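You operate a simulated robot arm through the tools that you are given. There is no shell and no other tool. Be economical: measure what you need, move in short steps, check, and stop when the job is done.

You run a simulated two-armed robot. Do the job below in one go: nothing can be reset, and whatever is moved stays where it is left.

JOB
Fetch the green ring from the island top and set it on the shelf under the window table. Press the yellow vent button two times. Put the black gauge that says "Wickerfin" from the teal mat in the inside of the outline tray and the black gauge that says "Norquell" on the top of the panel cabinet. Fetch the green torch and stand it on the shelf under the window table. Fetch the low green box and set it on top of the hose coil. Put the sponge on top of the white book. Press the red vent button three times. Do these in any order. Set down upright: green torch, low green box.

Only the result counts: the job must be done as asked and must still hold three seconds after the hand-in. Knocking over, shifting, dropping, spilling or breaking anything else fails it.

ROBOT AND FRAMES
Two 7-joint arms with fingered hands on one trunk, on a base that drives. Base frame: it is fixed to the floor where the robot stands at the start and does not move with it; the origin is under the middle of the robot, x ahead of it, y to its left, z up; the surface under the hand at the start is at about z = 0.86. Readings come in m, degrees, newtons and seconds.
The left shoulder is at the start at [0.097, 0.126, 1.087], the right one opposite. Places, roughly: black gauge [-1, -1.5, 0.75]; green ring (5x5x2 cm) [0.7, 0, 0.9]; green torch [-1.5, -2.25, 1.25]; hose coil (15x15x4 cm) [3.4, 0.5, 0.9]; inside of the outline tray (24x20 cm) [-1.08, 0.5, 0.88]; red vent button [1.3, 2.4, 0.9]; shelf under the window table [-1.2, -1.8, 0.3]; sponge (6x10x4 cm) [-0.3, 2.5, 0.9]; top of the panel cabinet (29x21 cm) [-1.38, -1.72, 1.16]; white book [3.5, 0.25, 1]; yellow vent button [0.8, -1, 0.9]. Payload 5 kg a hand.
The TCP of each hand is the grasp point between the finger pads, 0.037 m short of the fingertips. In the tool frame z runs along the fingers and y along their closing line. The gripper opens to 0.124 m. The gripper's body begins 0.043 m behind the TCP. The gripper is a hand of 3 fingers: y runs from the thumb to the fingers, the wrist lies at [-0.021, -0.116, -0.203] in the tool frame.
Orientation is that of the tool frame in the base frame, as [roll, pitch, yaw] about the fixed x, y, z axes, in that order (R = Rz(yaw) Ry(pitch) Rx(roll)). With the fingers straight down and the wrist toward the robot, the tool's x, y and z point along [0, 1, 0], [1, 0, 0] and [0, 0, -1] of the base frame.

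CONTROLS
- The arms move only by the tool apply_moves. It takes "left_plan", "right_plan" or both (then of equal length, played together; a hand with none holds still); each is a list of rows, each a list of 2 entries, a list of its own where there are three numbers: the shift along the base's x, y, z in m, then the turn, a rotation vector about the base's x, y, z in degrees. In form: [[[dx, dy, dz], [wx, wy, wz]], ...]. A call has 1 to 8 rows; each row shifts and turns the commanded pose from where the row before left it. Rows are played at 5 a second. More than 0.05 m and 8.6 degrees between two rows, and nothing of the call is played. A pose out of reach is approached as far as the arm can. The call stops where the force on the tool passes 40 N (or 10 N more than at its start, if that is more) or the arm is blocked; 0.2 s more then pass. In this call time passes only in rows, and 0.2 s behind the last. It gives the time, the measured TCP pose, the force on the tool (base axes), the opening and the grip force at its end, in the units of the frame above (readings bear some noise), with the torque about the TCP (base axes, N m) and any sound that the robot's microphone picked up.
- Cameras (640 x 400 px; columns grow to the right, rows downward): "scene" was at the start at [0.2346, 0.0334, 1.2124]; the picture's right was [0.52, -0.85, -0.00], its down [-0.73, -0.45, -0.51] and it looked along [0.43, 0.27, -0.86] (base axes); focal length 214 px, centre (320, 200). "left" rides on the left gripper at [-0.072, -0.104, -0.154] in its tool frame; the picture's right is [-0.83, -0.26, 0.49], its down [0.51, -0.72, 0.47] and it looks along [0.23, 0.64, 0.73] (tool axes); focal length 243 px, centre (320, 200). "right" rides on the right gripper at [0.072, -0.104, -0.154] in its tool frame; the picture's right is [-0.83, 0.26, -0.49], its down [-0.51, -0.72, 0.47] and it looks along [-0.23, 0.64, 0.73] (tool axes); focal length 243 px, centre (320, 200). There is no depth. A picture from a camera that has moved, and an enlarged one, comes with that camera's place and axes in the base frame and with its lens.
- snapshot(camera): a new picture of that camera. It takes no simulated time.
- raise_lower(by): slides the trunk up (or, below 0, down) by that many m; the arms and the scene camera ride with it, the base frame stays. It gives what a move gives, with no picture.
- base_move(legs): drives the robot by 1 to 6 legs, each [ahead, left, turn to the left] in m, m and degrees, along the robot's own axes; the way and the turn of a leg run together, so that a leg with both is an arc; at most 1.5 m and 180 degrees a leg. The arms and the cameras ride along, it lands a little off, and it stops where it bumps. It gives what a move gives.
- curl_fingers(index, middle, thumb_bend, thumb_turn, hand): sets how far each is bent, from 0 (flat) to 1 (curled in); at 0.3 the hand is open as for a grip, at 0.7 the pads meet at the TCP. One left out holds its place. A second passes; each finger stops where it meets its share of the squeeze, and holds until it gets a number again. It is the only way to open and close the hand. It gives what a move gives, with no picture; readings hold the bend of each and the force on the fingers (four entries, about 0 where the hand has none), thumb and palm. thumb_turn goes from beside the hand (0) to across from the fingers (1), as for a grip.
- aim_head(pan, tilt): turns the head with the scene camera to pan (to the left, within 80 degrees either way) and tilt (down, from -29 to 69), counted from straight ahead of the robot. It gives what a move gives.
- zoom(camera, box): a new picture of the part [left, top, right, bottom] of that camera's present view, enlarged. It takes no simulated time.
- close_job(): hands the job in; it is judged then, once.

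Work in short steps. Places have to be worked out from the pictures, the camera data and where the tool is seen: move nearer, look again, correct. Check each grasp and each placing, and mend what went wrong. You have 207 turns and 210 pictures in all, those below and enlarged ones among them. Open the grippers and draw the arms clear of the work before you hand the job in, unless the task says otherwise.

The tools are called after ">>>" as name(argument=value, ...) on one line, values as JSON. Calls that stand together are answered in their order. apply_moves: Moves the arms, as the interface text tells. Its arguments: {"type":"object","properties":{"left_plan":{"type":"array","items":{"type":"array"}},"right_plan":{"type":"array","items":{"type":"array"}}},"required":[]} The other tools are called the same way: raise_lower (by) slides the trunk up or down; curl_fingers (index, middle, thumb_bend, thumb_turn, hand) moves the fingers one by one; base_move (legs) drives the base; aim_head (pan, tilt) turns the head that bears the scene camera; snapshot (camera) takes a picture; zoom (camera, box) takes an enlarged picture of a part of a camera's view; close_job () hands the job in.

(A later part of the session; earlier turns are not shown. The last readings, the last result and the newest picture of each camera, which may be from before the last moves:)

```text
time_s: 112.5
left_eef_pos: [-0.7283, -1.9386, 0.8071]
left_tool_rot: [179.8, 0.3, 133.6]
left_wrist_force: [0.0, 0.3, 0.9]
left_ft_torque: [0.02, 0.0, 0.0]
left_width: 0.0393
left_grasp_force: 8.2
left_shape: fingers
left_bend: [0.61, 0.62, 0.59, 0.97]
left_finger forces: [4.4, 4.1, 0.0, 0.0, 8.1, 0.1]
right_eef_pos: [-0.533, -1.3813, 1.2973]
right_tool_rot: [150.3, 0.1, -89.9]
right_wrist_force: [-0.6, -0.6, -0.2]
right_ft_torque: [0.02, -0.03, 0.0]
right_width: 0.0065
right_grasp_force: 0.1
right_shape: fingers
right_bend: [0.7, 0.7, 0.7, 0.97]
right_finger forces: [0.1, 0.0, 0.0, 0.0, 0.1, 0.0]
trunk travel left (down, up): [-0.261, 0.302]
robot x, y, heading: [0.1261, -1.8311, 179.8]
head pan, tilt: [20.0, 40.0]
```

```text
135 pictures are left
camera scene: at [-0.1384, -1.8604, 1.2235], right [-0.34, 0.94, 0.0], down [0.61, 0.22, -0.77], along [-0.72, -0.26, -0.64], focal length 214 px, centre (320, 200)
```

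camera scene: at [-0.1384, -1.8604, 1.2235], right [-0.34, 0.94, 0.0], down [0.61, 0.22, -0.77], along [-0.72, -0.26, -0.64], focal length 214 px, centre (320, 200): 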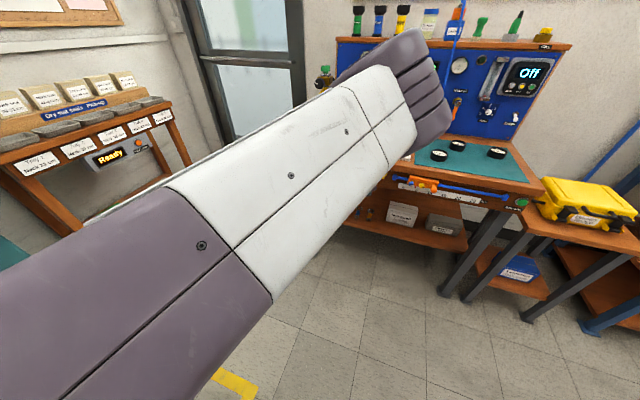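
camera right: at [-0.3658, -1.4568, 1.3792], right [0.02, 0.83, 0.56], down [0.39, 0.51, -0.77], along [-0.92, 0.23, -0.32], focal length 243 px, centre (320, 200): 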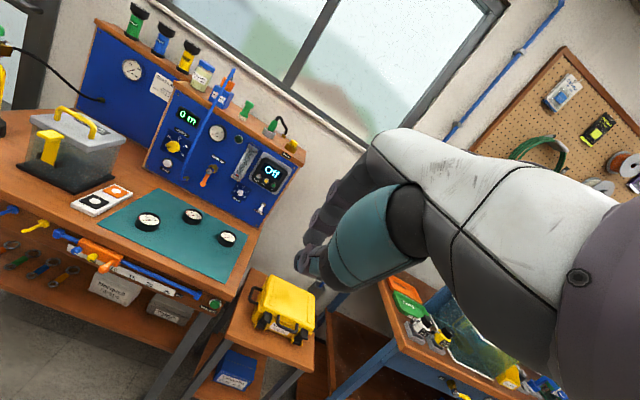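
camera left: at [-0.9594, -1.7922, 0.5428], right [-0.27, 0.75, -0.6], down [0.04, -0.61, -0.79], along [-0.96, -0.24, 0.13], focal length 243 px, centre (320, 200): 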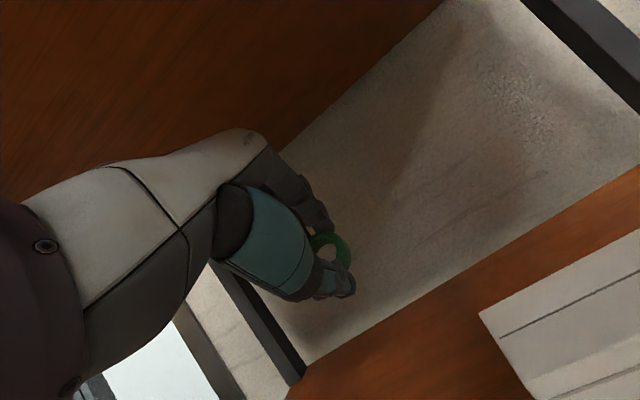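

Now yaw back while the forearm hangs, bringing the wrist closer to the body.

>>> apply_moves(left_plan=[[[0.01, 0, 0.02], [0, 0, 8.5]], [[0.01, 0, 0.02], [0, 0, 8.5]], [[0.01, 0, 0.02], [0, 0, 8.5]], [[0.01, 0, 0.02], [0, 0, 8.5]], [[0.01, 0, 0.02], [0, 0, 8.5]], [[0.01, 0, 0.02], [0, 0, 8.5]], [[0, 0, 0.02], [0, 0, 8.5]], [[0, 0, 0.02], [0, 0, 8.5]]])

>>> snapshot(camera="scene")

```text
time_s: 114.3
left_eef_pos: [-0.688, -1.9662, 0.9618]
left_tool_rot: [179.6, 0.6, -158.4]
left_wrist_force: [0.6, -0.1, 0.7]
left_ft_torque: [0.0, -0.03, 0.0]
left_width: 0.0391
left_grasp_force: 8.3
left_shape: fingers
left_bend: [0.61, 0.62, 0.59, 0.97]
left_finger forces: [4.4, 4.1, 0.0, 0.1, 8.1, 0.0]
left hand out of reach, approached as far as the arm can: row 6, 7, 8
right_eef_pos: [-0.5297, -1.3818, 1.2985]
right_tool_rot: [150.2, 0.1, -89.9]
right_wrist_force: [0.3, 0.5, 0.1]
right_ft_torque: [0.03, -0.01, 0.03]
right_width: 0.0068
right_grasp_force: 0.1
right_shape: fingers
right_bend: [0.7, 0.7, 0.7, 0.97]
right_finger forces: [0.1, 0.1, 0.0, 0.0, 0.1, 0.1]
trunk travel left (down, up): [-0.261, 0.302]
robot x, y, heading: [0.1193, -1.8329, 180.2]
head pan, tilt: [20.0, 40.0]
```

```text
134 pictures are left
camera scene: at [-0.133, -1.8786, 1.2362], right [-0.52, 0.85, 0.0], down [0.45, 0.28, -0.85], along [-0.72, -0.45, -0.53], focal length 214 px, centre (320, 200)
```

scene: 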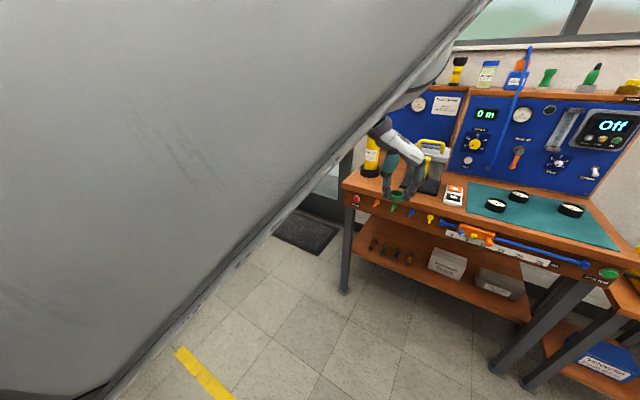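

The arm brushes the head; turn the head away and continue the yaw with the hand moving left/out.

>>> aim_head(pan=-40, tilt=40)

>>> apply_moves(left_plan=[[[-0.01, -0.02, -0.02], [0, 0, 8]], [[-0.01, -0.02, -0.02], [0, 0, 8]], [[-0.01, -0.02, -0.02], [0, 0, 8]], [[0, -0.02, -0.02], [0, 0, 8]], [[0, -0.02, -0.02], [0, 0, 8]], [[0, -0.02, -0.02], [0, 0, 8]], [[0, 0, -0.02], [0, 0, 8]], [[0, 0, -0.02], [0, 0, 8]]])

>>> aim_head(pan=20, tilt=40)

>>> snapshot(camera="scene")

```text
time_s: 115.6
left_eef_pos: [-0.689, -1.9646, 0.963]
left_tool_rot: [179.8, 0.4, -158.6]
left_wrist_force: [0.2, 0.2, 0.3]
left_ft_torque: [0.0, -0.01, 0.02]
left_width: 0.0394
left_grasp_force: 8.1
left_shape: fingers
left_bend: [0.61, 0.62, 0.59, 0.97]
left_finger forces: [4.4, 4.1, 0.1, 0.0, 8.1, 0.1]
right_eef_pos: [-0.5322, -1.3825, 1.2976]
right_tool_rot: [150.2, 0.1, -89.9]
right_wrist_force: [1.1, 0.5, -0.4]
right_ft_torque: [0.0, -0.04, 0.0]
right_width: 0.007
right_grasp_force: 0.0
right_shape: fingers
right_bend: [0.7, 0.7, 0.7, 0.97]
right_finger forces: [0.0, 0.1, 0.0, 0.1, 0.1, 0.0]
trunk travel left (down, up): [-0.261, 0.302]
robot x, y, heading: [0.1226, -1.8325, 179.7]
head pan, tilt: [-40.0, 40.0]
```

```text
time_s: 117.4
left_eef_pos: [-0.7199, -2.0852, 0.8029]
left_tool_rot: [179.8, 0.3, -94.3]
left_wrist_force: [0.0, -0.4, 0.6]
left_ft_torque: [0.0, -0.02, -0.01]
left_width: 0.0393
left_grasp_force: 7.9
left_shape: fingers
left_bend: [0.61, 0.62, 0.59, 0.97]
left_finger forces: [4.3, 4.1, 0.0, 0.0, 8.0, 0.1]
right_eef_pos: [-0.5311, -1.3824, 1.298]
right_tool_rot: [150.2, 0.1, -90.0]
right_wrist_force: [0.3, -0.1, 0.1]
right_ft_torque: [0.0, 0.0, 0.01]
right_width: 0.0066
right_grasp_force: 0.2
right_shape: fingers
right_bend: [0.7, 0.7, 0.7, 0.97]
right_finger forces: [0.0, 0.0, 0.1, 0.0, 0.1, 0.0]
trunk travel left (down, up): [-0.261, 0.302]
robot x, y, heading: [0.1235, -1.8292, 179.5]
head pan, tilt: [-40.0, 40.0]
```

```text
time_s: 118.7
left_eef_pos: [-0.7209, -2.0838, 0.8027]
left_tool_rot: [179.8, 0.3, -94.5]
left_wrist_force: [-0.4, -0.2, -0.5]
left_ft_torque: [0.0, 0.0, 0.02]
left_width: 0.0396
left_grasp_force: 8.3
left_shape: fingers
left_bend: [0.61, 0.62, 0.59, 0.97]
left_finger forces: [4.3, 4.0, 0.0, 0.0, 7.9, 0.1]
right_eef_pos: [-0.5316, -1.3829, 1.2982]
right_tool_rot: [150.1, 0.1, -89.9]
right_wrist_force: [0.3, 0.1, 0.0]
right_ft_torque: [0.03, 0.02, 0.01]
right_width: 0.0066
right_grasp_force: 0.1
right_shape: fingers
right_bend: [0.7, 0.7, 0.7, 0.97]
right_finger forces: [0.1, 0.1, 0.0, 0.1, 0.0, 0.0]
trunk travel left (down, up): [-0.261, 0.302]
robot x, y, heading: [0.1269, -1.83, 179.8]
head pan, tilt: [20.0, 40.0]
```

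```text
133 pictures are left
camera scene: at [-0.1374, -1.8606, 1.2237], right [-0.34, 0.94, 0.0], down [0.6, 0.22, -0.77], along [-0.72, -0.26, -0.64], focal length 214 px, centre (320, 200)
```

scene: 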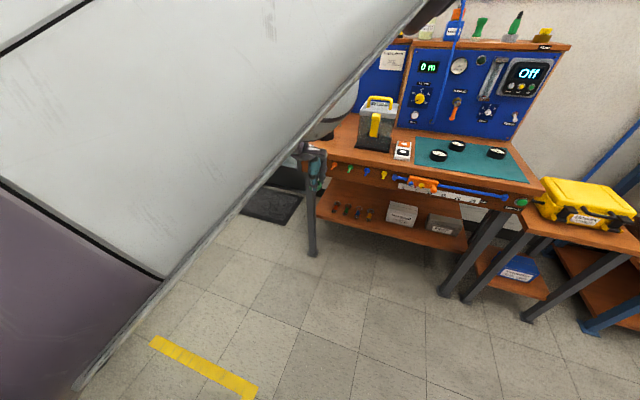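

Good: now elbow-up with the normal tool direction. Lower the trunk 0.2, then tilt and lower the hand in front of the table.

>>> raise_lower(by=-0.2)

>>> apply_moves(left_plan=[[[0, 0, -0.02], [0, 8, 0]], [[0, 0, -0.03], [0, 8, 0]], [[0, 0, -0.03], [0, 8, 0]], [[0, 0, -0.03], [0, 8, 0]], [[0, 0, -0.03], [0, 8, 0]], [[0, 0, -0.03], [0, 0, 0]]])

>>> snapshot(camera="scene")

```text
time_s: 120.9
left_eef_pos: [-0.7249, -2.0859, 0.4907]
left_tool_rot: [-172.1, 1.1, -94.4]
left_wrist_force: [0.1, 0.3, 0.8]
left_ft_torque: [-0.02, 0.02, 0.02]
left_width: 0.0392
left_grasp_force: 8.3
left_shape: fingers
left_bend: [0.61, 0.62, 0.59, 0.97]
left_finger forces: [4.3, 4.1, 0.0, 0.1, 8.0, 0.0]
right_eef_pos: [-0.5302, -1.3834, 1.0983]
right_tool_rot: [150.2, 0.1, -89.9]
right_wrist_force: [0.6, 0.5, -0.3]
right_ft_torque: [-0.02, 0.03, 0.02]
right_width: 0.0068
right_grasp_force: 0.2
right_shape: fingers
right_bend: [0.7, 0.7, 0.7, 0.97]
right_finger forces: [0.1, 0.1, 0.1, 0.0, 0.1, 0.1]
trunk travel left (down, up): [-0.061, 0.502]
robot x, y, heading: [0.12, -1.8291, 179.8]
head pan, tilt: [20.0, 40.0]
```

```text
time_s: 122.3
left_eef_pos: [-0.7285, -2.0946, 0.3179]
left_tool_rot: [147.8, -2.0, -94.0]
left_wrist_force: [-0.2, 0.9, 0.1]
left_ft_torque: [-0.03, 0.0, 0.03]
left_width: 0.0393
left_grasp_force: 7.8
left_shape: fingers
left_bend: [0.61, 0.62, 0.59, 0.97]
left_finger forces: [4.4, 4.2, 0.0, 0.0, 8.1, 0.0]
left hand out of reach, approached as far as the arm can: row 1, 2
right_eef_pos: [-0.5321, -1.3831, 1.098]
right_tool_rot: [150.3, 0.0, -89.9]
right_wrist_force: [0.5, -0.1, -0.1]
right_ft_torque: [0.0, 0.0, -0.01]
right_width: 0.0067
right_grasp_force: 0.1
right_shape: fingers
right_bend: [0.7, 0.7, 0.7, 0.97]
right_finger forces: [0.0, 0.0, 0.0, 0.0, 0.0, 0.0]
trunk travel left (down, up): [-0.061, 0.502]
robot x, y, heading: [0.1206, -1.8337, 180.0]
head pan, tilt: [20.0, 40.0]
```

```text
132 pictures are left
camera scene: at [-0.211, -1.8605, 0.9942], right [-0.34, 0.94, 0.0], down [0.6, 0.22, -0.77], along [-0.72, -0.26, -0.64], focal length 214 px, centre (320, 200)
```

scene: 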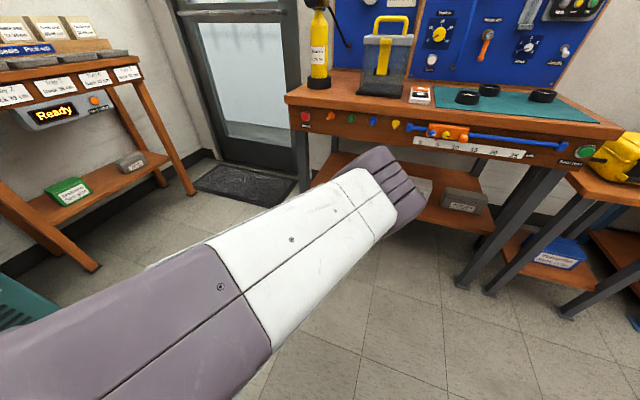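

Elbow would come close to the table edge if I drive in. Extend the hand forward/up a bit so the elbow trails behind, and look.

>>> apply_moves(left_plan=[[[-0.03, 0, 0.03], [0, 4, 0]], [[-0.03, 0, 0.03], [0, 4, 0]], [[-0.03, 0, 0.02], [0, 0, 0]]])

>>> snapshot(camera="scene")

>>> snapshot(camera="left")

```text
time_s: 123.1
left_eef_pos: [-0.8175, -2.0949, 0.3983]
left_tool_rot: [140.0, -2.5, -93.8]
left_wrist_force: [0.6, -0.2, 0.3]
left_ft_torque: [-0.02, 0.0, -0.01]
left_width: 0.0393
left_grasp_force: 8.3
left_shape: fingers
left_bend: [0.61, 0.62, 0.59, 0.97]
left_finger forces: [4.4, 4.0, 0.1, 0.1, 8.0, 0.1]
right_eef_pos: [-0.5311, -1.3813, 1.0987]
right_tool_rot: [150.3, 0.1, -90.0]
right_wrist_force: [-0.3, -0.4, -1.2]
right_ft_torque: [-0.03, 0.02, -0.03]
right_width: 0.0067
right_grasp_force: 0.2
right_shape: fingers
right_bend: [0.7, 0.7, 0.7, 0.97]
right_finger forces: [0.0, 0.0, 0.0, 0.0, 0.0, 0.1]
trunk travel left (down, up): [-0.061, 0.502]
robot x, y, heading: [0.1234, -1.8353, 180.0]
head pan, tilt: [20.0, 40.0]
```

```text
131 pictures are left
camera scene: at [-0.2106, -1.8604, 0.9943], right [-0.34, 0.94, 0.0], down [0.6, 0.22, -0.77], along [-0.72, -0.26, -0.64], focal length 214 px, centre (320, 200)
```

scene: 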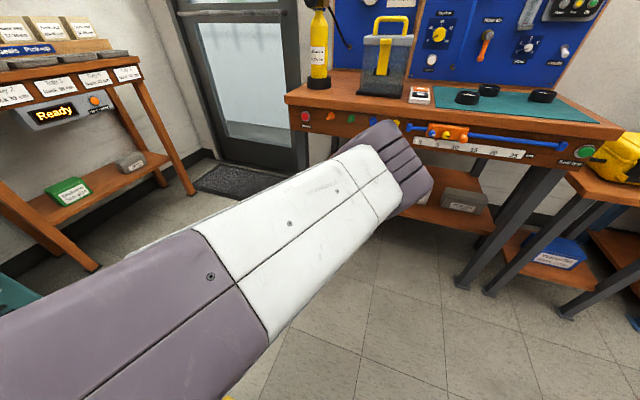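

```text
130 pictures are left
camera left: at [-0.6346, -2.0309, 0.4468], right [-0.06, 0.81, -0.58], down [0.21, -0.56, -0.8], along [-0.97, -0.17, -0.14], focal length 243 px, centre (320, 200)
```

left: 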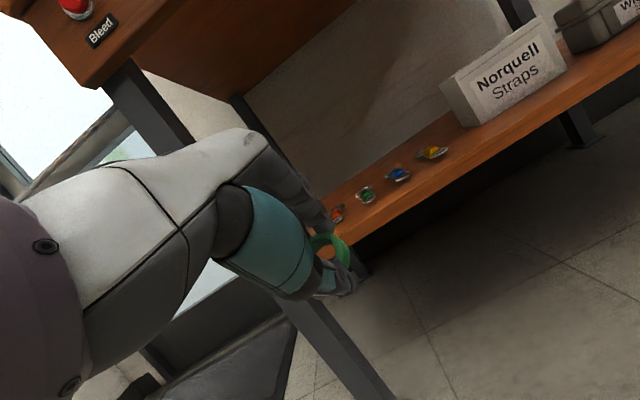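

Elbow now trails 0.19 m behind the hand. Shift the base right to line up with the free spot, then ahead.

>>> base_move(legs=[[0, -0.265, 0], [0.17, 0, 0]])

>>> snapshot(camera="left")

>>> snapshot(camera="scene")

```text
time_s: 127.1
left_eef_pos: [-0.9846, -1.8241, 0.3967]
left_tool_rot: [140.0, -2.6, -94.1]
left_wrist_force: [-0.2, 0.2, -0.2]
left_ft_torque: [-0.01, 0.0, 0.0]
left_width: 0.0395
left_grasp_force: 8.3
left_shape: fingers
left_bend: [0.61, 0.62, 0.59, 0.97]
left_finger forces: [4.4, 4.0, 0.0, 0.0, 8.0, 0.0]
right_eef_pos: [-0.6952, -1.1145, 1.097]
right_tool_rot: [150.3, 0.1, -90.3]
right_wrist_force: [-1.0, 0.2, -0.1]
right_ft_torque: [-0.02, 0.03, 0.01]
right_width: 0.0067
right_grasp_force: 0.0
right_shape: fingers
right_bend: [0.7, 0.7, 0.7, 0.97]
right_finger forces: [0.0, 0.0, 0.1, 0.0, 0.0, 0.0]
trunk travel left (down, up): [-0.061, 0.502]
robot x, y, heading: [-0.0443, -1.5686, 179.4]
head pan, tilt: [20.0, 40.0]
```

```text
129 pictures are left
camera left: at [-0.8023, -1.7622, 0.4465], right [-0.06, 0.81, -0.58], down [0.21, -0.56, -0.8], along [-0.98, -0.17, -0.14], focal length 243 px, centre (320, 200)
```

left: 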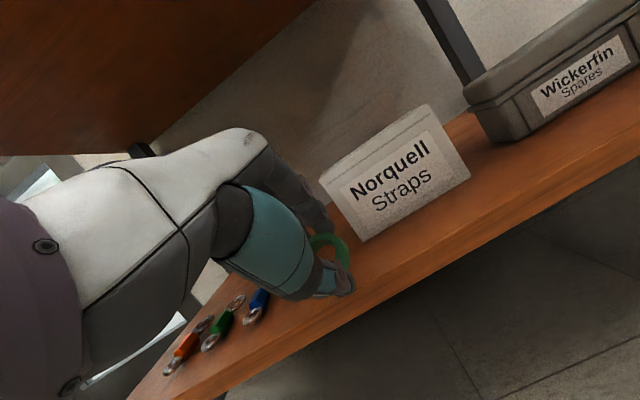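

```text
128 pictures are left
camera scene: at [-0.3777, -1.594, 0.9941], right [-0.33, 0.94, 0.0], down [0.61, 0.22, -0.77], along [-0.72, -0.26, -0.64], focal length 214 px, centre (320, 200)
```

scene: 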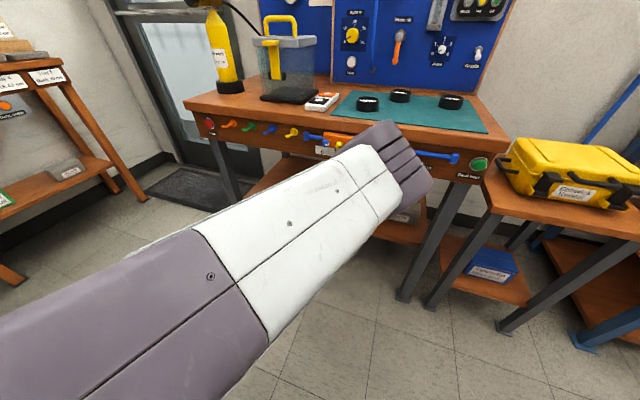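

Now the arm goes forward 6 cm and lowers gently.

>>> apply_moves(left_plan=[[[-0.03, 0, 0], [0, 0, 0]], [[-0.035, 0, 0], [0, 0, 0]], [[0, 0, -0.015], [0, 0, 0]], [[0, 0, -0.012], [0, 0, 0]]])

>>> snapshot(camera="left")

```text
time_s: 128.1
left_eef_pos: [-1.0503, -1.8242, 0.3768]
left_tool_rot: [139.6, -2.6, -94.0]
left_wrist_force: [5.7, -2.1, 22.4]
left_ft_torque: [0.16, -0.26, 0.02]
left_width: 0.0381
left_grasp_force: 28.3
left_shape: fingers
left_bend: [0.58, 0.61, 0.63, 0.97]
left_finger forces: [8.8, 8.0, 0.1, 0.0, 39.7, 0.0]
right_eef_pos: [-0.691, -1.1155, 1.1006]
right_tool_rot: [150.1, 0.1, -90.3]
right_wrist_force: [-0.7, 1.0, 0.1]
right_ft_torque: [-0.01, -0.01, -0.01]
right_width: 0.0068
right_grasp_force: 0.1
right_shape: fingers
right_bend: [0.7, 0.7, 0.7, 0.97]
right_finger forces: [0.0, 0.1, 0.1, 0.0, 0.1, 0.0]
trunk travel left (down, up): [-0.061, 0.502]
robot x, y, heading: [-0.0421, -1.5666, 179.6]
head pan, tilt: [20.0, 40.0]
```

```text
127 pictures are left
camera left: at [-0.8671, -1.7626, 0.4246], right [-0.06, 0.81, -0.58], down [0.2, -0.56, -0.8], along [-0.98, -0.17, -0.13], focal length 243 px, centre (320, 200)
```

left: 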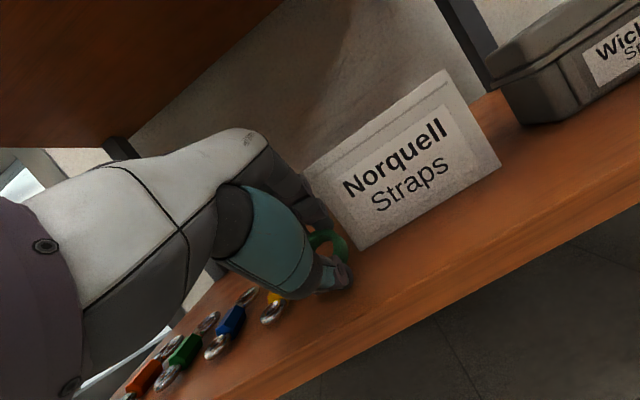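

Touched the shelf. Ease up 4 mm, then open the fingers a bit.

>>> apply_moves(left_plan=[[[0.002, 0, 0.005], [0, 0, 0]]])

>>> curl_fingers(hand="left", index=0.52, middle=0.52, thumb_bend=0.5)

>>> snapshot(camera="left")

```text
time_s: 128.5
left_eef_pos: [-1.0475, -1.8232, 0.3765]
left_tool_rot: [139.9, -2.5, -94.2]
left_wrist_force: [-2.3, -0.8, 10.0]
left_ft_torque: [0.04, 0.18, 0.05]
left_width: 0.0384
left_grasp_force: 20.0
left_shape: fingers
left_bend: [0.58, 0.6, 0.63, 0.97]
left_finger forces: [7.7, 7.1, 0.0, 0.0, 25.3, 0.0]
right_eef_pos: [-0.6944, -1.115, 1.0994]
right_tool_rot: [150.2, 0.1, -90.3]
right_wrist_force: [0.4, 0.2, -0.1]
right_ft_torque: [0.01, 0.0, 0.01]
right_width: 0.0068
right_grasp_force: 0.2
right_shape: fingers
right_bend: [0.7, 0.7, 0.7, 0.97]
right_finger forces: [0.0, 0.1, 0.0, 0.1, 0.0, 0.0]
trunk travel left (down, up): [-0.061, 0.502]
robot x, y, heading: [-0.0429, -1.5634, 179.7]
head pan, tilt: [20.0, 40.0]
```

```text
time_s: 129.5
left_eef_pos: [-1.0475, -1.8246, 0.3786]
left_tool_rot: [139.9, -2.5, -94.2]
left_wrist_force: [-3.8, 4.0, 11.1]
left_ft_torque: [0.27, 0.2, 0.01]
left_width: 0.0477
left_grasp_force: 6.6
left_shape: fingers
left_bend: [0.52, 0.52, 0.59, 0.97]
left_finger forces: [0.0, 0.1, 0.0, 0.0, 11.6, 0.0]
right_eef_pos: [-0.6941, -1.1145, 1.0986]
right_tool_rot: [150.2, 0.1, -90.3]
right_wrist_force: [-0.5, 0.0, -0.3]
right_ft_torque: [0.0, 0.04, 0.02]
right_width: 0.0065
right_grasp_force: 0.1
right_shape: fingers
right_bend: [0.7, 0.7, 0.7, 0.97]
right_finger forces: [0.1, 0.0, 0.1, 0.0, 0.1, 0.0]
trunk travel left (down, up): [-0.061, 0.502]
robot x, y, heading: [-0.0457, -1.5708, 179.4]
head pan, tilt: [20.0, 40.0]
```

```text
126 pictures are left
camera left: at [-0.8647, -1.7618, 0.4263], right [-0.06, 0.81, -0.58], down [0.21, -0.56, -0.8], along [-0.98, -0.17, -0.14], focal length 243 px, centre (320, 200)
```

left: 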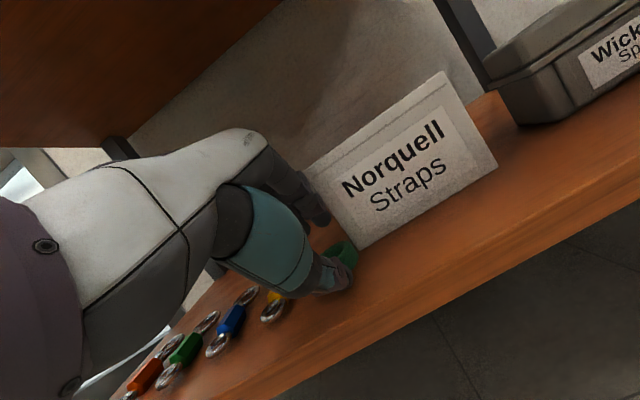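

Ring rests on the shelf. Lift the hand straight up a bit, then withdraw.

>>> apply_moves(left_plan=[[[0.0, 0, 0.012], [0, 0, 0]], [[0.0, 0, 0.015], [0, 0, 0]], [[0, 0, 0.015], [0, 0, 0]]])

>>> snapshot(camera="left")

```text
time_s: 130.3
left_eef_pos: [-1.0491, -1.8249, 0.4174]
left_tool_rot: [139.9, -2.5, -94.1]
left_wrist_force: [-0.2, -0.2, 0.2]
left_ft_torque: [-0.01, -0.02, -0.02]
left_width: 0.0641
left_grasp_force: 0.1
left_shape: fingers
left_bend: [0.52, 0.52, 0.5, 0.97]
left_finger forces: [0.1, 0.0, 0.0, 0.1, 0.0, 0.1]
right_eef_pos: [-0.6947, -1.1131, 1.0982]
right_tool_rot: [150.3, 0.1, -90.3]
right_wrist_force: [-0.4, -0.7, -0.4]
right_ft_torque: [0.01, 0.01, 0.02]
right_width: 0.0066
right_grasp_force: 0.0
right_shape: fingers
right_bend: [0.7, 0.7, 0.7, 0.97]
right_finger forces: [0.0, 0.0, 0.0, 0.0, 0.0, 0.1]
trunk travel left (down, up): [-0.061, 0.502]
robot x, y, heading: [-0.0455, -1.5678, 179.6]
head pan, tilt: [20.0, 40.0]
```

```text
125 pictures are left
camera left: at [-0.8657, -1.7627, 0.467], right [-0.06, 0.81, -0.58], down [0.21, -0.56, -0.8], along [-0.98, -0.17, -0.14], focal length 243 px, centre (320, 200)
```

left: 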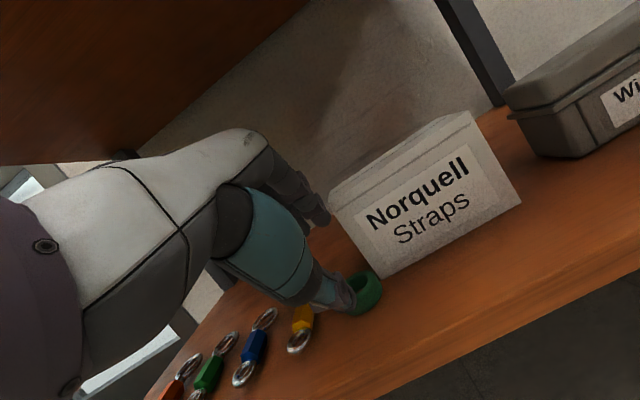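

Ring is on the shelf. Drive straight back and check.

>>> base_move(legs=[[-0.35, 0, 0]])

>>> aim_head(pan=10, tilt=25)

>>> snapshot(camera="scene")

>>> snapshot(camera="left")

```text
time_s: 132.5
left_eef_pos: [-0.7037, -1.8292, 0.4184]
left_tool_rot: [140.0, -2.5, -94.0]
left_wrist_force: [0.4, 1.3, 0.7]
left_ft_torque: [-0.02, -0.03, 0.02]
left_width: 0.0642
left_grasp_force: 0.0
left_shape: fingers
left_bend: [0.52, 0.52, 0.5, 0.97]
left_finger forces: [0.0, 0.0, 0.1, 0.0, 0.2, 0.0]
right_eef_pos: [-0.3504, -1.1183, 1.0979]
right_tool_rot: [150.2, 0.1, -90.1]
right_wrist_force: [-0.8, -0.3, -0.4]
right_ft_torque: [-0.02, -0.03, -0.01]
right_width: 0.0066
right_grasp_force: 0.1
right_shape: fingers
right_bend: [0.7, 0.7, 0.7, 0.97]
right_finger forces: [0.0, 0.1, 0.1, 0.0, 0.0, 0.1]
trunk travel left (down, up): [-0.061, 0.502]
robot x, y, heading: [0.3029, -1.571, 179.6]
head pan, tilt: [20.0, 40.0]
```

```text
time_s: 133.3
left_eef_pos: [-0.7026, -1.8293, 0.4175]
left_tool_rot: [139.9, -2.5, -94.0]
left_wrist_force: [0.1, 0.8, 0.1]
left_ft_torque: [-0.03, 0.03, 0.02]
left_width: 0.0642
left_grasp_force: 0.1
left_shape: fingers
left_bend: [0.52, 0.52, 0.5, 0.97]
left_finger forces: [0.0, 0.1, 0.0, 0.0, 0.0, 0.1]
right_eef_pos: [-0.3521, -1.1189, 1.0975]
right_tool_rot: [150.3, 0.1, -90.1]
right_wrist_force: [1.0, 0.4, 0.4]
right_ft_torque: [0.01, -0.01, 0.01]
right_width: 0.0067
right_grasp_force: 0.1
right_shape: fingers
right_bend: [0.7, 0.7, 0.7, 0.97]
right_finger forces: [0.0, 0.1, 0.1, 0.1, 0.0, 0.1]
trunk travel left (down, up): [-0.061, 0.502]
robot x, y, heading: [0.3006, -1.5696, 179.6]
head pan, tilt: [10.0, 25.0]
```

```text
124 pictures are left
camera scene: at [-0.0428, -1.5839, 1.0175], right [-0.17, 0.99, 0.0], down [0.42, 0.07, -0.91], along [-0.89, -0.15, -0.42], focal length 214 px, centre (320, 200)
```

scene: 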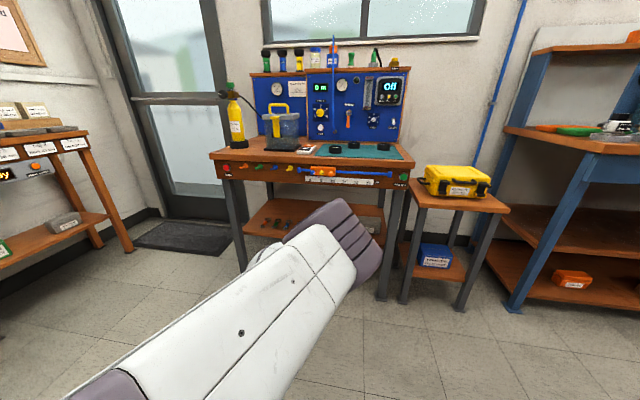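

```text
123 pictures are left
camera left: at [-0.5206, -1.7669, 0.4669], right [-0.06, 0.81, -0.58], down [0.21, -0.56, -0.8], along [-0.98, -0.17, -0.14], focal length 243 px, centre (320, 200)
```

left: 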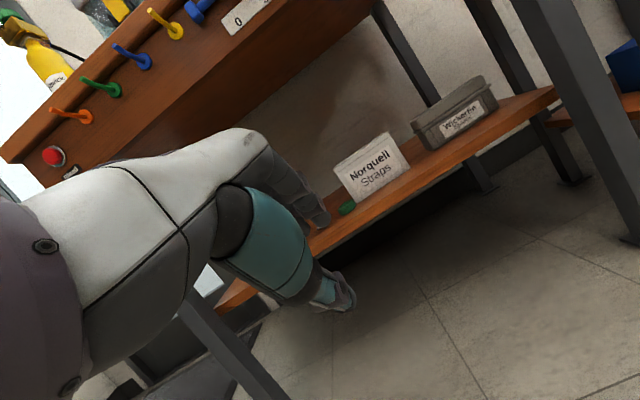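

Ring done. Next the green torch (triangulated ≈[-1.447,-2.137], z 1.17–1.28) with the left hand, sideways grip. Raise the trunk and start re-orienting the left hand.

>>> raise_lower(by=0.4)

>>> apply_moves(left_plan=[[[0, 0, 0.03], [5.4, 0, 6.5]], [[0, 0, 0.03], [5.4, 0, 6.5]], [[0, 0, 0.03], [5.4, 0, 6.5]], [[0, 0, 0.03], [5.4, 0, 6.5]], [[0, 0, 0.03], [5.4, 0, 6.5]], [[0, 0, 0.03], [5.4, 0, 6.5]], [[0, 0, 0.03], [5.4, 0, 6.5]], [[0, 0, 0.03], [5.4, 0, 6.5]]])

>>> snapshot(camera="scene")

```text
time_s: 137.1
left_eef_pos: [-0.7029, -1.8306, 0.8165]
left_tool_rot: [140.1, -2.5, -93.9]
left_wrist_force: [-0.2, 0.0, 0.5]
left_ft_torque: [0.01, -0.01, 0.01]
left_width: 0.0641
left_grasp_force: 0.1
left_shape: fingers
left_bend: [0.52, 0.52, 0.5, 0.97]
left_finger forces: [0.0, 0.0, 0.0, 0.0, 0.1, 0.1]
right_eef_pos: [-0.3518, -1.1179, 1.4973]
right_tool_rot: [150.3, 0.0, -90.1]
right_wrist_force: [-0.3, 0.0, -0.9]
right_ft_torque: [-0.01, 0.0, -0.03]
right_width: 0.0064
right_grasp_force: 0.1
right_shape: fingers
right_bend: [0.7, 0.7, 0.7, 0.97]
right_finger forces: [0.0, 0.0, 0.0, 0.0, 0.0, 0.0]
trunk travel left (down, up): [-0.461, 0.102]
robot x, y, heading: [0.3019, -1.5649, 180.0]
head pan, tilt: [10.0, 25.0]
```

```text
time_s: 138.9
left_eef_pos: [-0.716, -1.8475, 1.0581]
left_tool_rot: [158.7, 35.4, -33.9]
left_wrist_force: [0.3, 1.1, -0.2]
left_ft_torque: [0.01, 0.02, -0.01]
left_width: 0.064
left_grasp_force: 0.1
left_shape: fingers
left_bend: [0.52, 0.52, 0.5, 0.97]
left_finger forces: [0.0, 0.1, 0.0, 0.1, 0.0, 0.1]
left hand out of reach, approached as far as the arm can: row 6, 7, 8
right_eef_pos: [-0.3495, -1.1176, 1.4993]
right_tool_rot: [150.2, 0.1, -90.1]
right_wrist_force: [-0.1, -0.8, 0.3]
right_ft_torque: [-0.01, 0.01, -0.03]
right_width: 0.0066
right_grasp_force: 0.1
right_shape: fingers
right_bend: [0.7, 0.7, 0.7, 0.97]
right_finger forces: [0.0, 0.0, 0.0, 0.1, 0.0, 0.0]
trunk travel left (down, up): [-0.461, 0.102]
robot x, y, heading: [0.304, -1.5693, 179.6]
head pan, tilt: [10.0, 25.0]
```

```text
122 pictures are left
camera scene: at [0.0905, -1.584, 1.4588], right [-0.17, 0.99, 0.0], down [0.42, 0.07, -0.91], along [-0.89, -0.15, -0.42], focal length 214 px, centre (320, 200)
```

scene: 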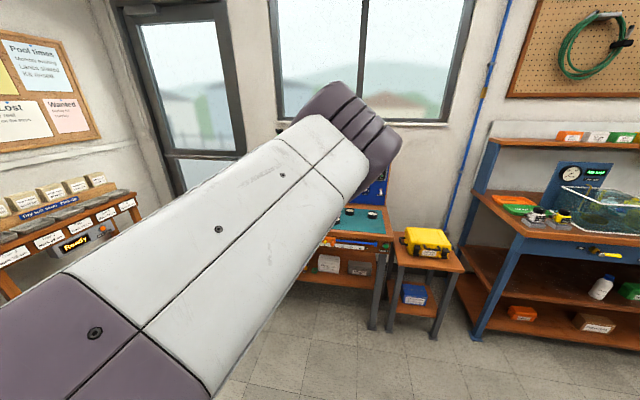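

Pull the hand in and continue the rotation and lift.

>>> apply_moves(left_plan=[[[0.03, -0.02, 0.02], [0, 0, 0]], [[0.03, -0.02, 0.02], [0, 0, 0]], [[0.03, -0.02, 0.02], [5.4, 0, 6.5]], [[0.03, -0.02, 0.02], [5.4, 0, 6.5]], [[0, -0.02, 0.02], [5.4, 0, 6.5]], [[0, -0.02, 0.02], [0, 8, 0]], [[0, -0.02, 0.02], [0, 8, 0]]])

>>> snapshot(camera="scene")

>>> snapshot(camera="left")

```text
time_s: 140.5
left_eef_pos: [-0.5757, -2.0075, 1.1741]
left_tool_rot: [176.9, 53.8, -1.8]
left_wrist_force: [-1.5, 2.7, -0.6]
left_ft_torque: [-0.1, -0.09, 0.08]
left_width: 0.0644
left_grasp_force: 0.1
left_shape: fingers
left_bend: [0.52, 0.52, 0.5, 0.97]
left_finger forces: [0.0, 0.0, 0.1, 0.0, 0.0, 0.0]
left hand out of reach, approached as far as the arm can: row 1, 2, 5, 6
right_eef_pos: [-0.3506, -1.1184, 1.4983]
right_tool_rot: [150.2, 0.0, -90.1]
right_wrist_force: [-0.9, 0.8, 0.0]
right_ft_torque: [0.0, 0.03, 0.01]
right_width: 0.0066
right_grasp_force: 0.0
right_shape: fingers
right_bend: [0.7, 0.7, 0.7, 0.97]
right_finger forces: [0.0, 0.0, 0.1, 0.0, 0.0, 0.1]
trunk travel left (down, up): [-0.461, 0.102]
robot x, y, heading: [0.3005, -1.5665, 179.6]
head pan, tilt: [10.0, 25.0]
```

```text
121 pictures are left
camera scene: at [0.0894, -1.5845, 1.4586], right [-0.17, 0.99, 0.0], down [0.42, 0.07, -0.91], along [-0.89, -0.15, -0.42], focal length 214 px, centre (320, 200)
```

scene: 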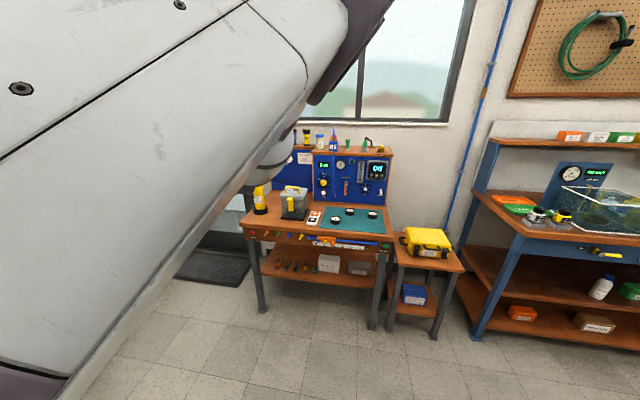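

```text
120 pictures are left
camera left: at [-0.4956, -1.8977, 1.3213], right [-0.89, 0.26, 0.37], down [-0.09, 0.7, -0.71], along [-0.44, -0.67, -0.6], focal length 243 px, centre (320, 200)
```

left: 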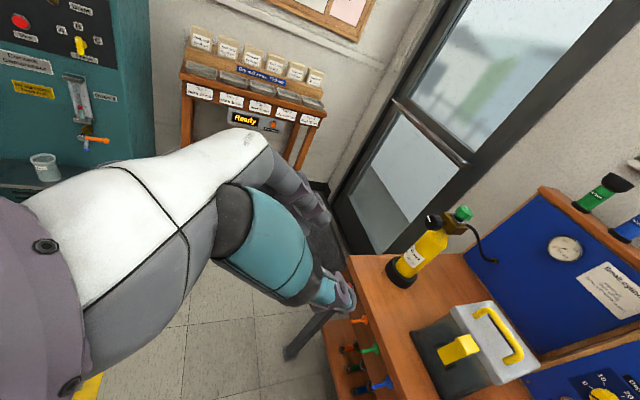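

Hand is oriented well (fingers forward, ~36° below horizontal). Raise, pre-set the opening, and drive toward the torch.

>>> raise_lower(by=0.1)

>>> curl_fingers(hand="left", index=0.42, middle=0.42, thumb_bend=0.42)

>>> apply_moves(left_plan=[[[-0.02, 0, 0.03], [0, 0, 0]], [[-0.02, 0, 0.03], [0, 0, 0]]])

>>> base_move(legs=[[0.3, 0.13, 0], [0.38, 0, 0]])

>>> snapshot(camera="left")

>>> snapshot(camera="scene")

```text
time_s: 141.9
left_eef_pos: [-0.5771, -2.0044, 1.2674]
left_tool_rot: [176.8, 53.0, -2.7]
left_wrist_force: [0.9, 0.6, -1.5]
left_ft_torque: [-0.02, 0.07, -0.01]
left_width: 0.0642
left_grasp_force: 0.0
left_shape: fingers
left_bend: [0.52, 0.52, 0.5, 0.97]
left_finger forces: [0.1, 0.0, 0.0, 0.1, 0.0, 0.1]
right_eef_pos: [-0.3539, -1.118, 1.5946]
right_tool_rot: [150.6, 0.2, -90.2]
right_wrist_force: [-0.2, 0.1, -0.4]
right_ft_torque: [-0.04, -0.03, 0.03]
right_width: 0.0066
right_grasp_force: 0.0
right_shape: fingers
right_bend: [0.7, 0.7, 0.7, 0.97]
right_finger forces: [0.0, 0.1, 0.0, 0.0, 0.1, 0.0]
trunk travel left (down, up): [-0.561, 0.002]
robot x, y, heading: [0.3014, -1.5743, 179.7]
head pan, tilt: [10.0, 25.0]
```

```text
time_s: 142.9
left_eef_pos: [-0.5768, -2.005, 1.2715]
left_tool_rot: [176.7, 53.1, -2.8]
left_wrist_force: [0.0, 0.4, -0.1]
left_ft_torque: [0.0, 0.02, -0.01]
left_width: 0.0918
left_grasp_force: 0.1
left_shape: fingers
left_bend: [0.42, 0.42, 0.42, 0.97]
left_finger forces: [0.1, 0.1, 0.0, 0.1, 0.0, 0.0]
right_eef_pos: [-0.3515, -1.1188, 1.5964]
right_tool_rot: [150.3, 0.1, -90.1]
right_wrist_force: [0.1, 0.7, 0.2]
right_ft_torque: [0.01, 0.01, 0.01]
right_width: 0.0068
right_grasp_force: 0.0
right_shape: fingers
right_bend: [0.7, 0.7, 0.7, 0.97]
right_finger forces: [0.0, 0.1, 0.0, 0.1, 0.0, 0.1]
trunk travel left (down, up): [-0.561, 0.002]
robot x, y, heading: [0.3033, -1.5682, 179.8]
head pan, tilt: [10.0, 25.0]
```

```text
time_s: 143.5
left_eef_pos: [-0.6169, -2.0044, 1.3335]
left_tool_rot: [176.7, 53.3, -2.7]
left_wrist_force: [-0.4, 0.5, -0.6]
left_ft_torque: [-0.02, 0.04, -0.02]
left_width: 0.0922
left_grasp_force: 0.1
left_shape: fingers
left_bend: [0.42, 0.42, 0.42, 0.97]
left_finger forces: [0.1, 0.1, 0.0, 0.1, 0.1, 0.1]
right_eef_pos: [-0.3506, -1.1189, 1.5987]
right_tool_rot: [150.2, 0.1, -90.0]
right_wrist_force: [0.8, 0.4, 0.2]
right_ft_torque: [-0.01, 0.02, 0.01]
right_width: 0.0067
right_grasp_force: 0.0
right_shape: fingers
right_bend: [0.7, 0.7, 0.7, 0.97]
right_finger forces: [0.1, 0.1, 0.0, 0.0, 0.0, 0.0]
trunk travel left (down, up): [-0.561, 0.002]
robot x, y, heading: [0.302, -1.5703, 179.5]
head pan, tilt: [10.0, 25.0]
```

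```text
time_s: 147.6
left_eef_pos: [-1.2948, -2.1305, 1.338]
left_tool_rot: [176.6, 53.5, -2.6]
left_wrist_force: [0.3, -0.2, 0.3]
left_ft_torque: [0.01, 0.01, -0.01]
left_width: 0.0918
left_grasp_force: 0.0
left_shape: fingers
left_bend: [0.42, 0.42, 0.42, 0.97]
left_finger forces: [0.0, 0.1, 0.1, 0.1, 0.0, 0.0]
right_eef_pos: [-1.0296, -1.2438, 1.6009]
right_tool_rot: [150.0, 0.0, -89.9]
right_wrist_force: [0.2, -0.8, -0.3]
right_ft_torque: [-0.03, 0.06, 0.01]
right_width: 0.0067
right_grasp_force: 0.1
right_shape: fingers
right_bend: [0.7, 0.7, 0.7, 0.97]
right_finger forces: [0.0, 0.0, 0.0, 0.1, 0.1, 0.0]
trunk travel left (down, up): [-0.561, 0.002]
robot x, y, heading: [-0.3785, -1.6929, 179.9]
head pan, tilt: [10.0, 25.0]
```

```text
119 pictures are left
camera left: at [-1.2141, -2.0202, 1.4848], right [-0.89, 0.27, 0.37], down [-0.08, 0.7, -0.71], along [-0.45, -0.66, -0.6], focal length 243 px, centre (320, 200)
```

left: 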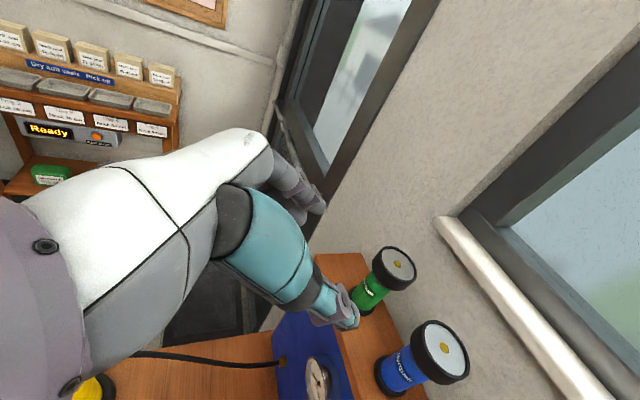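

```text
118 pictures are left
camera scene: at [-0.496, -1.7096, 1.5799], right [-0.17, 0.99, 0.0], down [0.41, 0.07, -0.91], along [-0.89, -0.15, -0.42], focal length 214 px, centre (320, 200)
```

scene: 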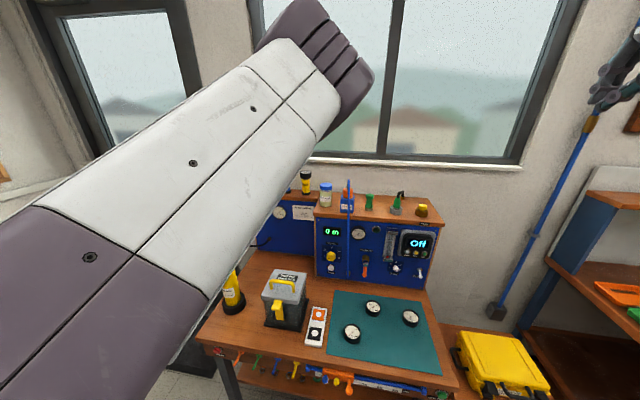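

Left camera confirms torch at [-1.45,-2.138]. Flatten the tool by 16° and move to a pre-grasp point in front.

>>> apply_moves(left_plan=[[[0, 0, 0], [0, 8, 0]], [[-0.01, -0.002, -0.02], [0, 8, 0]], [[-0.02, -0.002, -0.03], [0, 0, 0]], [[-0.015, -0.002, -0.025], [0, 0, 0]]])

>>> snapshot(camera="left")

```text
time_s: 148.6
left_eef_pos: [-1.3466, -2.1312, 1.2594]
left_tool_rot: [176.6, 66.1, -3.5]
left_wrist_force: [0.1, -0.2, -0.8]
left_ft_torque: [0.05, 0.03, -0.02]
left_width: 0.0922
left_grasp_force: 0.1
left_shape: fingers
left_bend: [0.42, 0.42, 0.42, 0.97]
left_finger forces: [0.0, 0.0, 0.0, 0.0, 0.0, 0.1]
left hand out of reach, approached as far as the arm can: row 2
right_eef_pos: [-1.0392, -1.2438, 1.5941]
right_tool_rot: [150.5, 0.1, -89.9]
right_wrist_force: [-1.1, -0.2, -0.5]
right_ft_torque: [0.03, -0.01, 0.01]
right_width: 0.0067
right_grasp_force: 0.0
right_shape: fingers
right_bend: [0.7, 0.7, 0.7, 0.97]
right_finger forces: [0.0, 0.1, 0.1, 0.0, 0.0, 0.0]
trunk travel left (down, up): [-0.561, 0.002]
robot x, y, heading: [-0.3853, -1.694, 180.0]
head pan, tilt: [10.0, 25.0]
```

```text
117 pictures are left
camera left: at [-1.2352, -2.0234, 1.3863], right [-0.78, 0.28, 0.55], down [-0.22, 0.71, -0.67], along [-0.58, -0.65, -0.49], focal length 243 px, centre (320, 200)
```

left: 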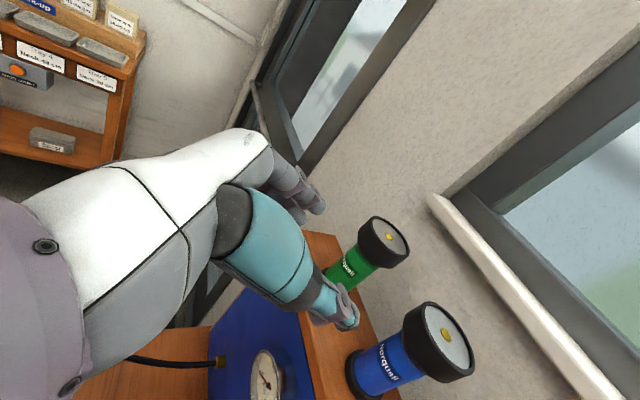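

Advance the fingers around the torch body.

>>> apply_moves(left_plan=[[[-0.03, -0.003, -0.012], [0, 0, 0]], [[-0.03, -0.002, -0.012], [0, 0, 0]], [[-0.027, -0.002, -0.01], [0, 0, 0]]])

>>> snapshot(camera="left")

```text
time_s: 149.4
left_eef_pos: [-1.4308, -2.139, 1.2268]
left_tool_rot: [176.7, 66.2, -3.6]
left_wrist_force: [-0.3, -1.1, 0.3]
left_ft_torque: [0.06, 0.03, -0.02]
left_width: 0.0917
left_grasp_force: 0.0
left_shape: fingers
left_bend: [0.42, 0.42, 0.42, 0.97]
left_finger forces: [0.1, 0.1, 0.0, 0.0, 0.0, 0.0]
right_eef_pos: [-1.0362, -1.2453, 1.598]
right_tool_rot: [150.2, 0.1, -90.0]
right_wrist_force: [1.5, -0.4, 0.4]
right_ft_torque: [0.02, -0.02, -0.01]
right_width: 0.0064
right_grasp_force: 0.0
right_shape: fingers
right_bend: [0.7, 0.7, 0.7, 0.97]
right_finger forces: [0.0, 0.0, 0.0, 0.1, 0.1, 0.0]
trunk travel left (down, up): [-0.561, 0.002]
robot x, y, heading: [-0.3829, -1.6942, 180.0]
head pan, tilt: [10.0, 25.0]
```

```text
116 pictures are left
camera left: at [-1.318, -2.0321, 1.3542], right [-0.78, 0.28, 0.55], down [-0.22, 0.71, -0.67], along [-0.58, -0.65, -0.49], focal length 243 px, centre (320, 200)
```

left: 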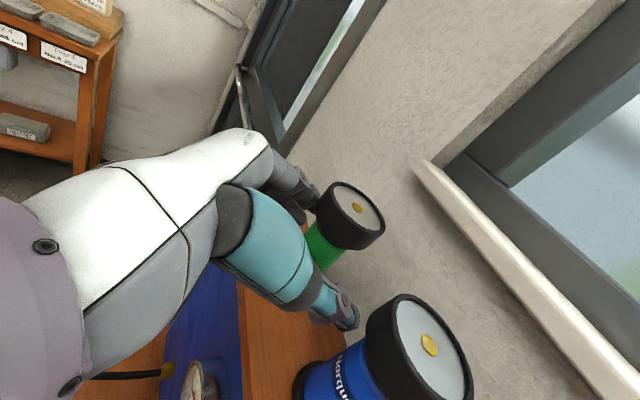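

Torch lies between thumb and fingers. Close.

>>> curl_fingers(hand="left", index=0.68, middle=0.68, thumb_bend=0.68)

>>> apply_moves(left_plan=[[[0, 0, 0.02], [0, 0, 0]], [[0, 0, 0.03], [0, 0, 0]]])

>>> snapshot(camera="left")

```text
time_s: 150.4
left_eef_pos: [-1.4271, -2.1373, 1.2308]
left_tool_rot: [176.6, 66.3, -3.7]
left_wrist_force: [0.1, -0.9, 5.1]
left_ft_torque: [-0.16, 0.03, 0.03]
left_width: 0.036
left_grasp_force: 12.7
left_shape: fingers
left_bend: [0.62, 0.64, 0.6, 0.97]
left_finger forces: [5.7, 7.2, 0.1, 0.0, 12.1, 0.0]
right_eef_pos: [-1.0338, -1.2431, 1.5995]
right_tool_rot: [150.2, 0.1, -89.9]
right_wrist_force: [-0.4, -0.1, -0.6]
right_ft_torque: [0.01, 0.0, -0.01]
right_width: 0.0068
right_grasp_force: 0.1
right_shape: fingers
right_bend: [0.7, 0.7, 0.7, 0.97]
right_finger forces: [0.0, 0.0, 0.0, 0.0, 0.0, 0.0]
trunk travel left (down, up): [-0.561, 0.002]
robot x, y, heading: [-0.3809, -1.6957, 179.8]
head pan, tilt: [10.0, 25.0]
```

```text
time_s: 151.0
left_eef_pos: [-1.4261, -2.1397, 1.2816]
left_tool_rot: [176.5, 66.4, -3.7]
left_wrist_force: [0.1, 0.3, -2.9]
left_ft_torque: [-0.03, -0.09, 0.01]
left_width: 0.0358
left_grasp_force: 11.5
left_shape: fingers
left_bend: [0.62, 0.64, 0.6, 0.97]
left_finger forces: [6.2, 5.2, 0.1, 0.1, 11.4, 0.1]
right_eef_pos: [-1.0327, -1.2437, 1.6005]
right_tool_rot: [150.1, 0.1, -89.9]
right_wrist_force: [1.1, -0.1, 0.2]
right_ft_torque: [-0.02, -0.02, 0.0]
right_width: 0.0068
right_grasp_force: 0.1
right_shape: fingers
right_bend: [0.7, 0.7, 0.7, 0.97]
right_finger forces: [0.0, 0.0, 0.1, 0.0, 0.0, 0.1]
trunk travel left (down, up): [-0.561, 0.002]
robot x, y, heading: [-0.3812, -1.6925, 179.8]
head pan, tilt: [10.0, 25.0]
```

```text
115 pictures are left
camera left: at [-1.3138, -2.0332, 1.4081], right [-0.78, 0.28, 0.56], down [-0.22, 0.71, -0.67], along [-0.58, -0.65, -0.49], focal length 243 px, centre (320, 200)
```

left: 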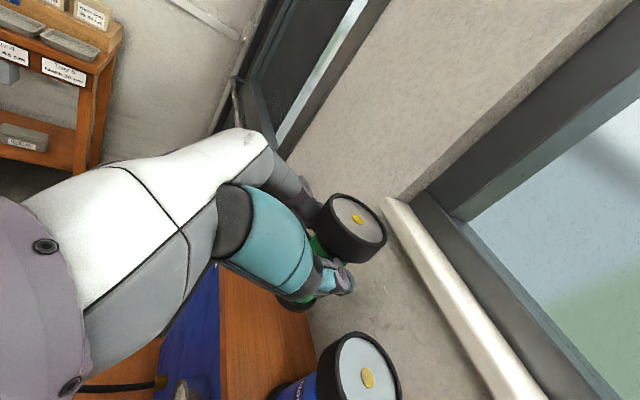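

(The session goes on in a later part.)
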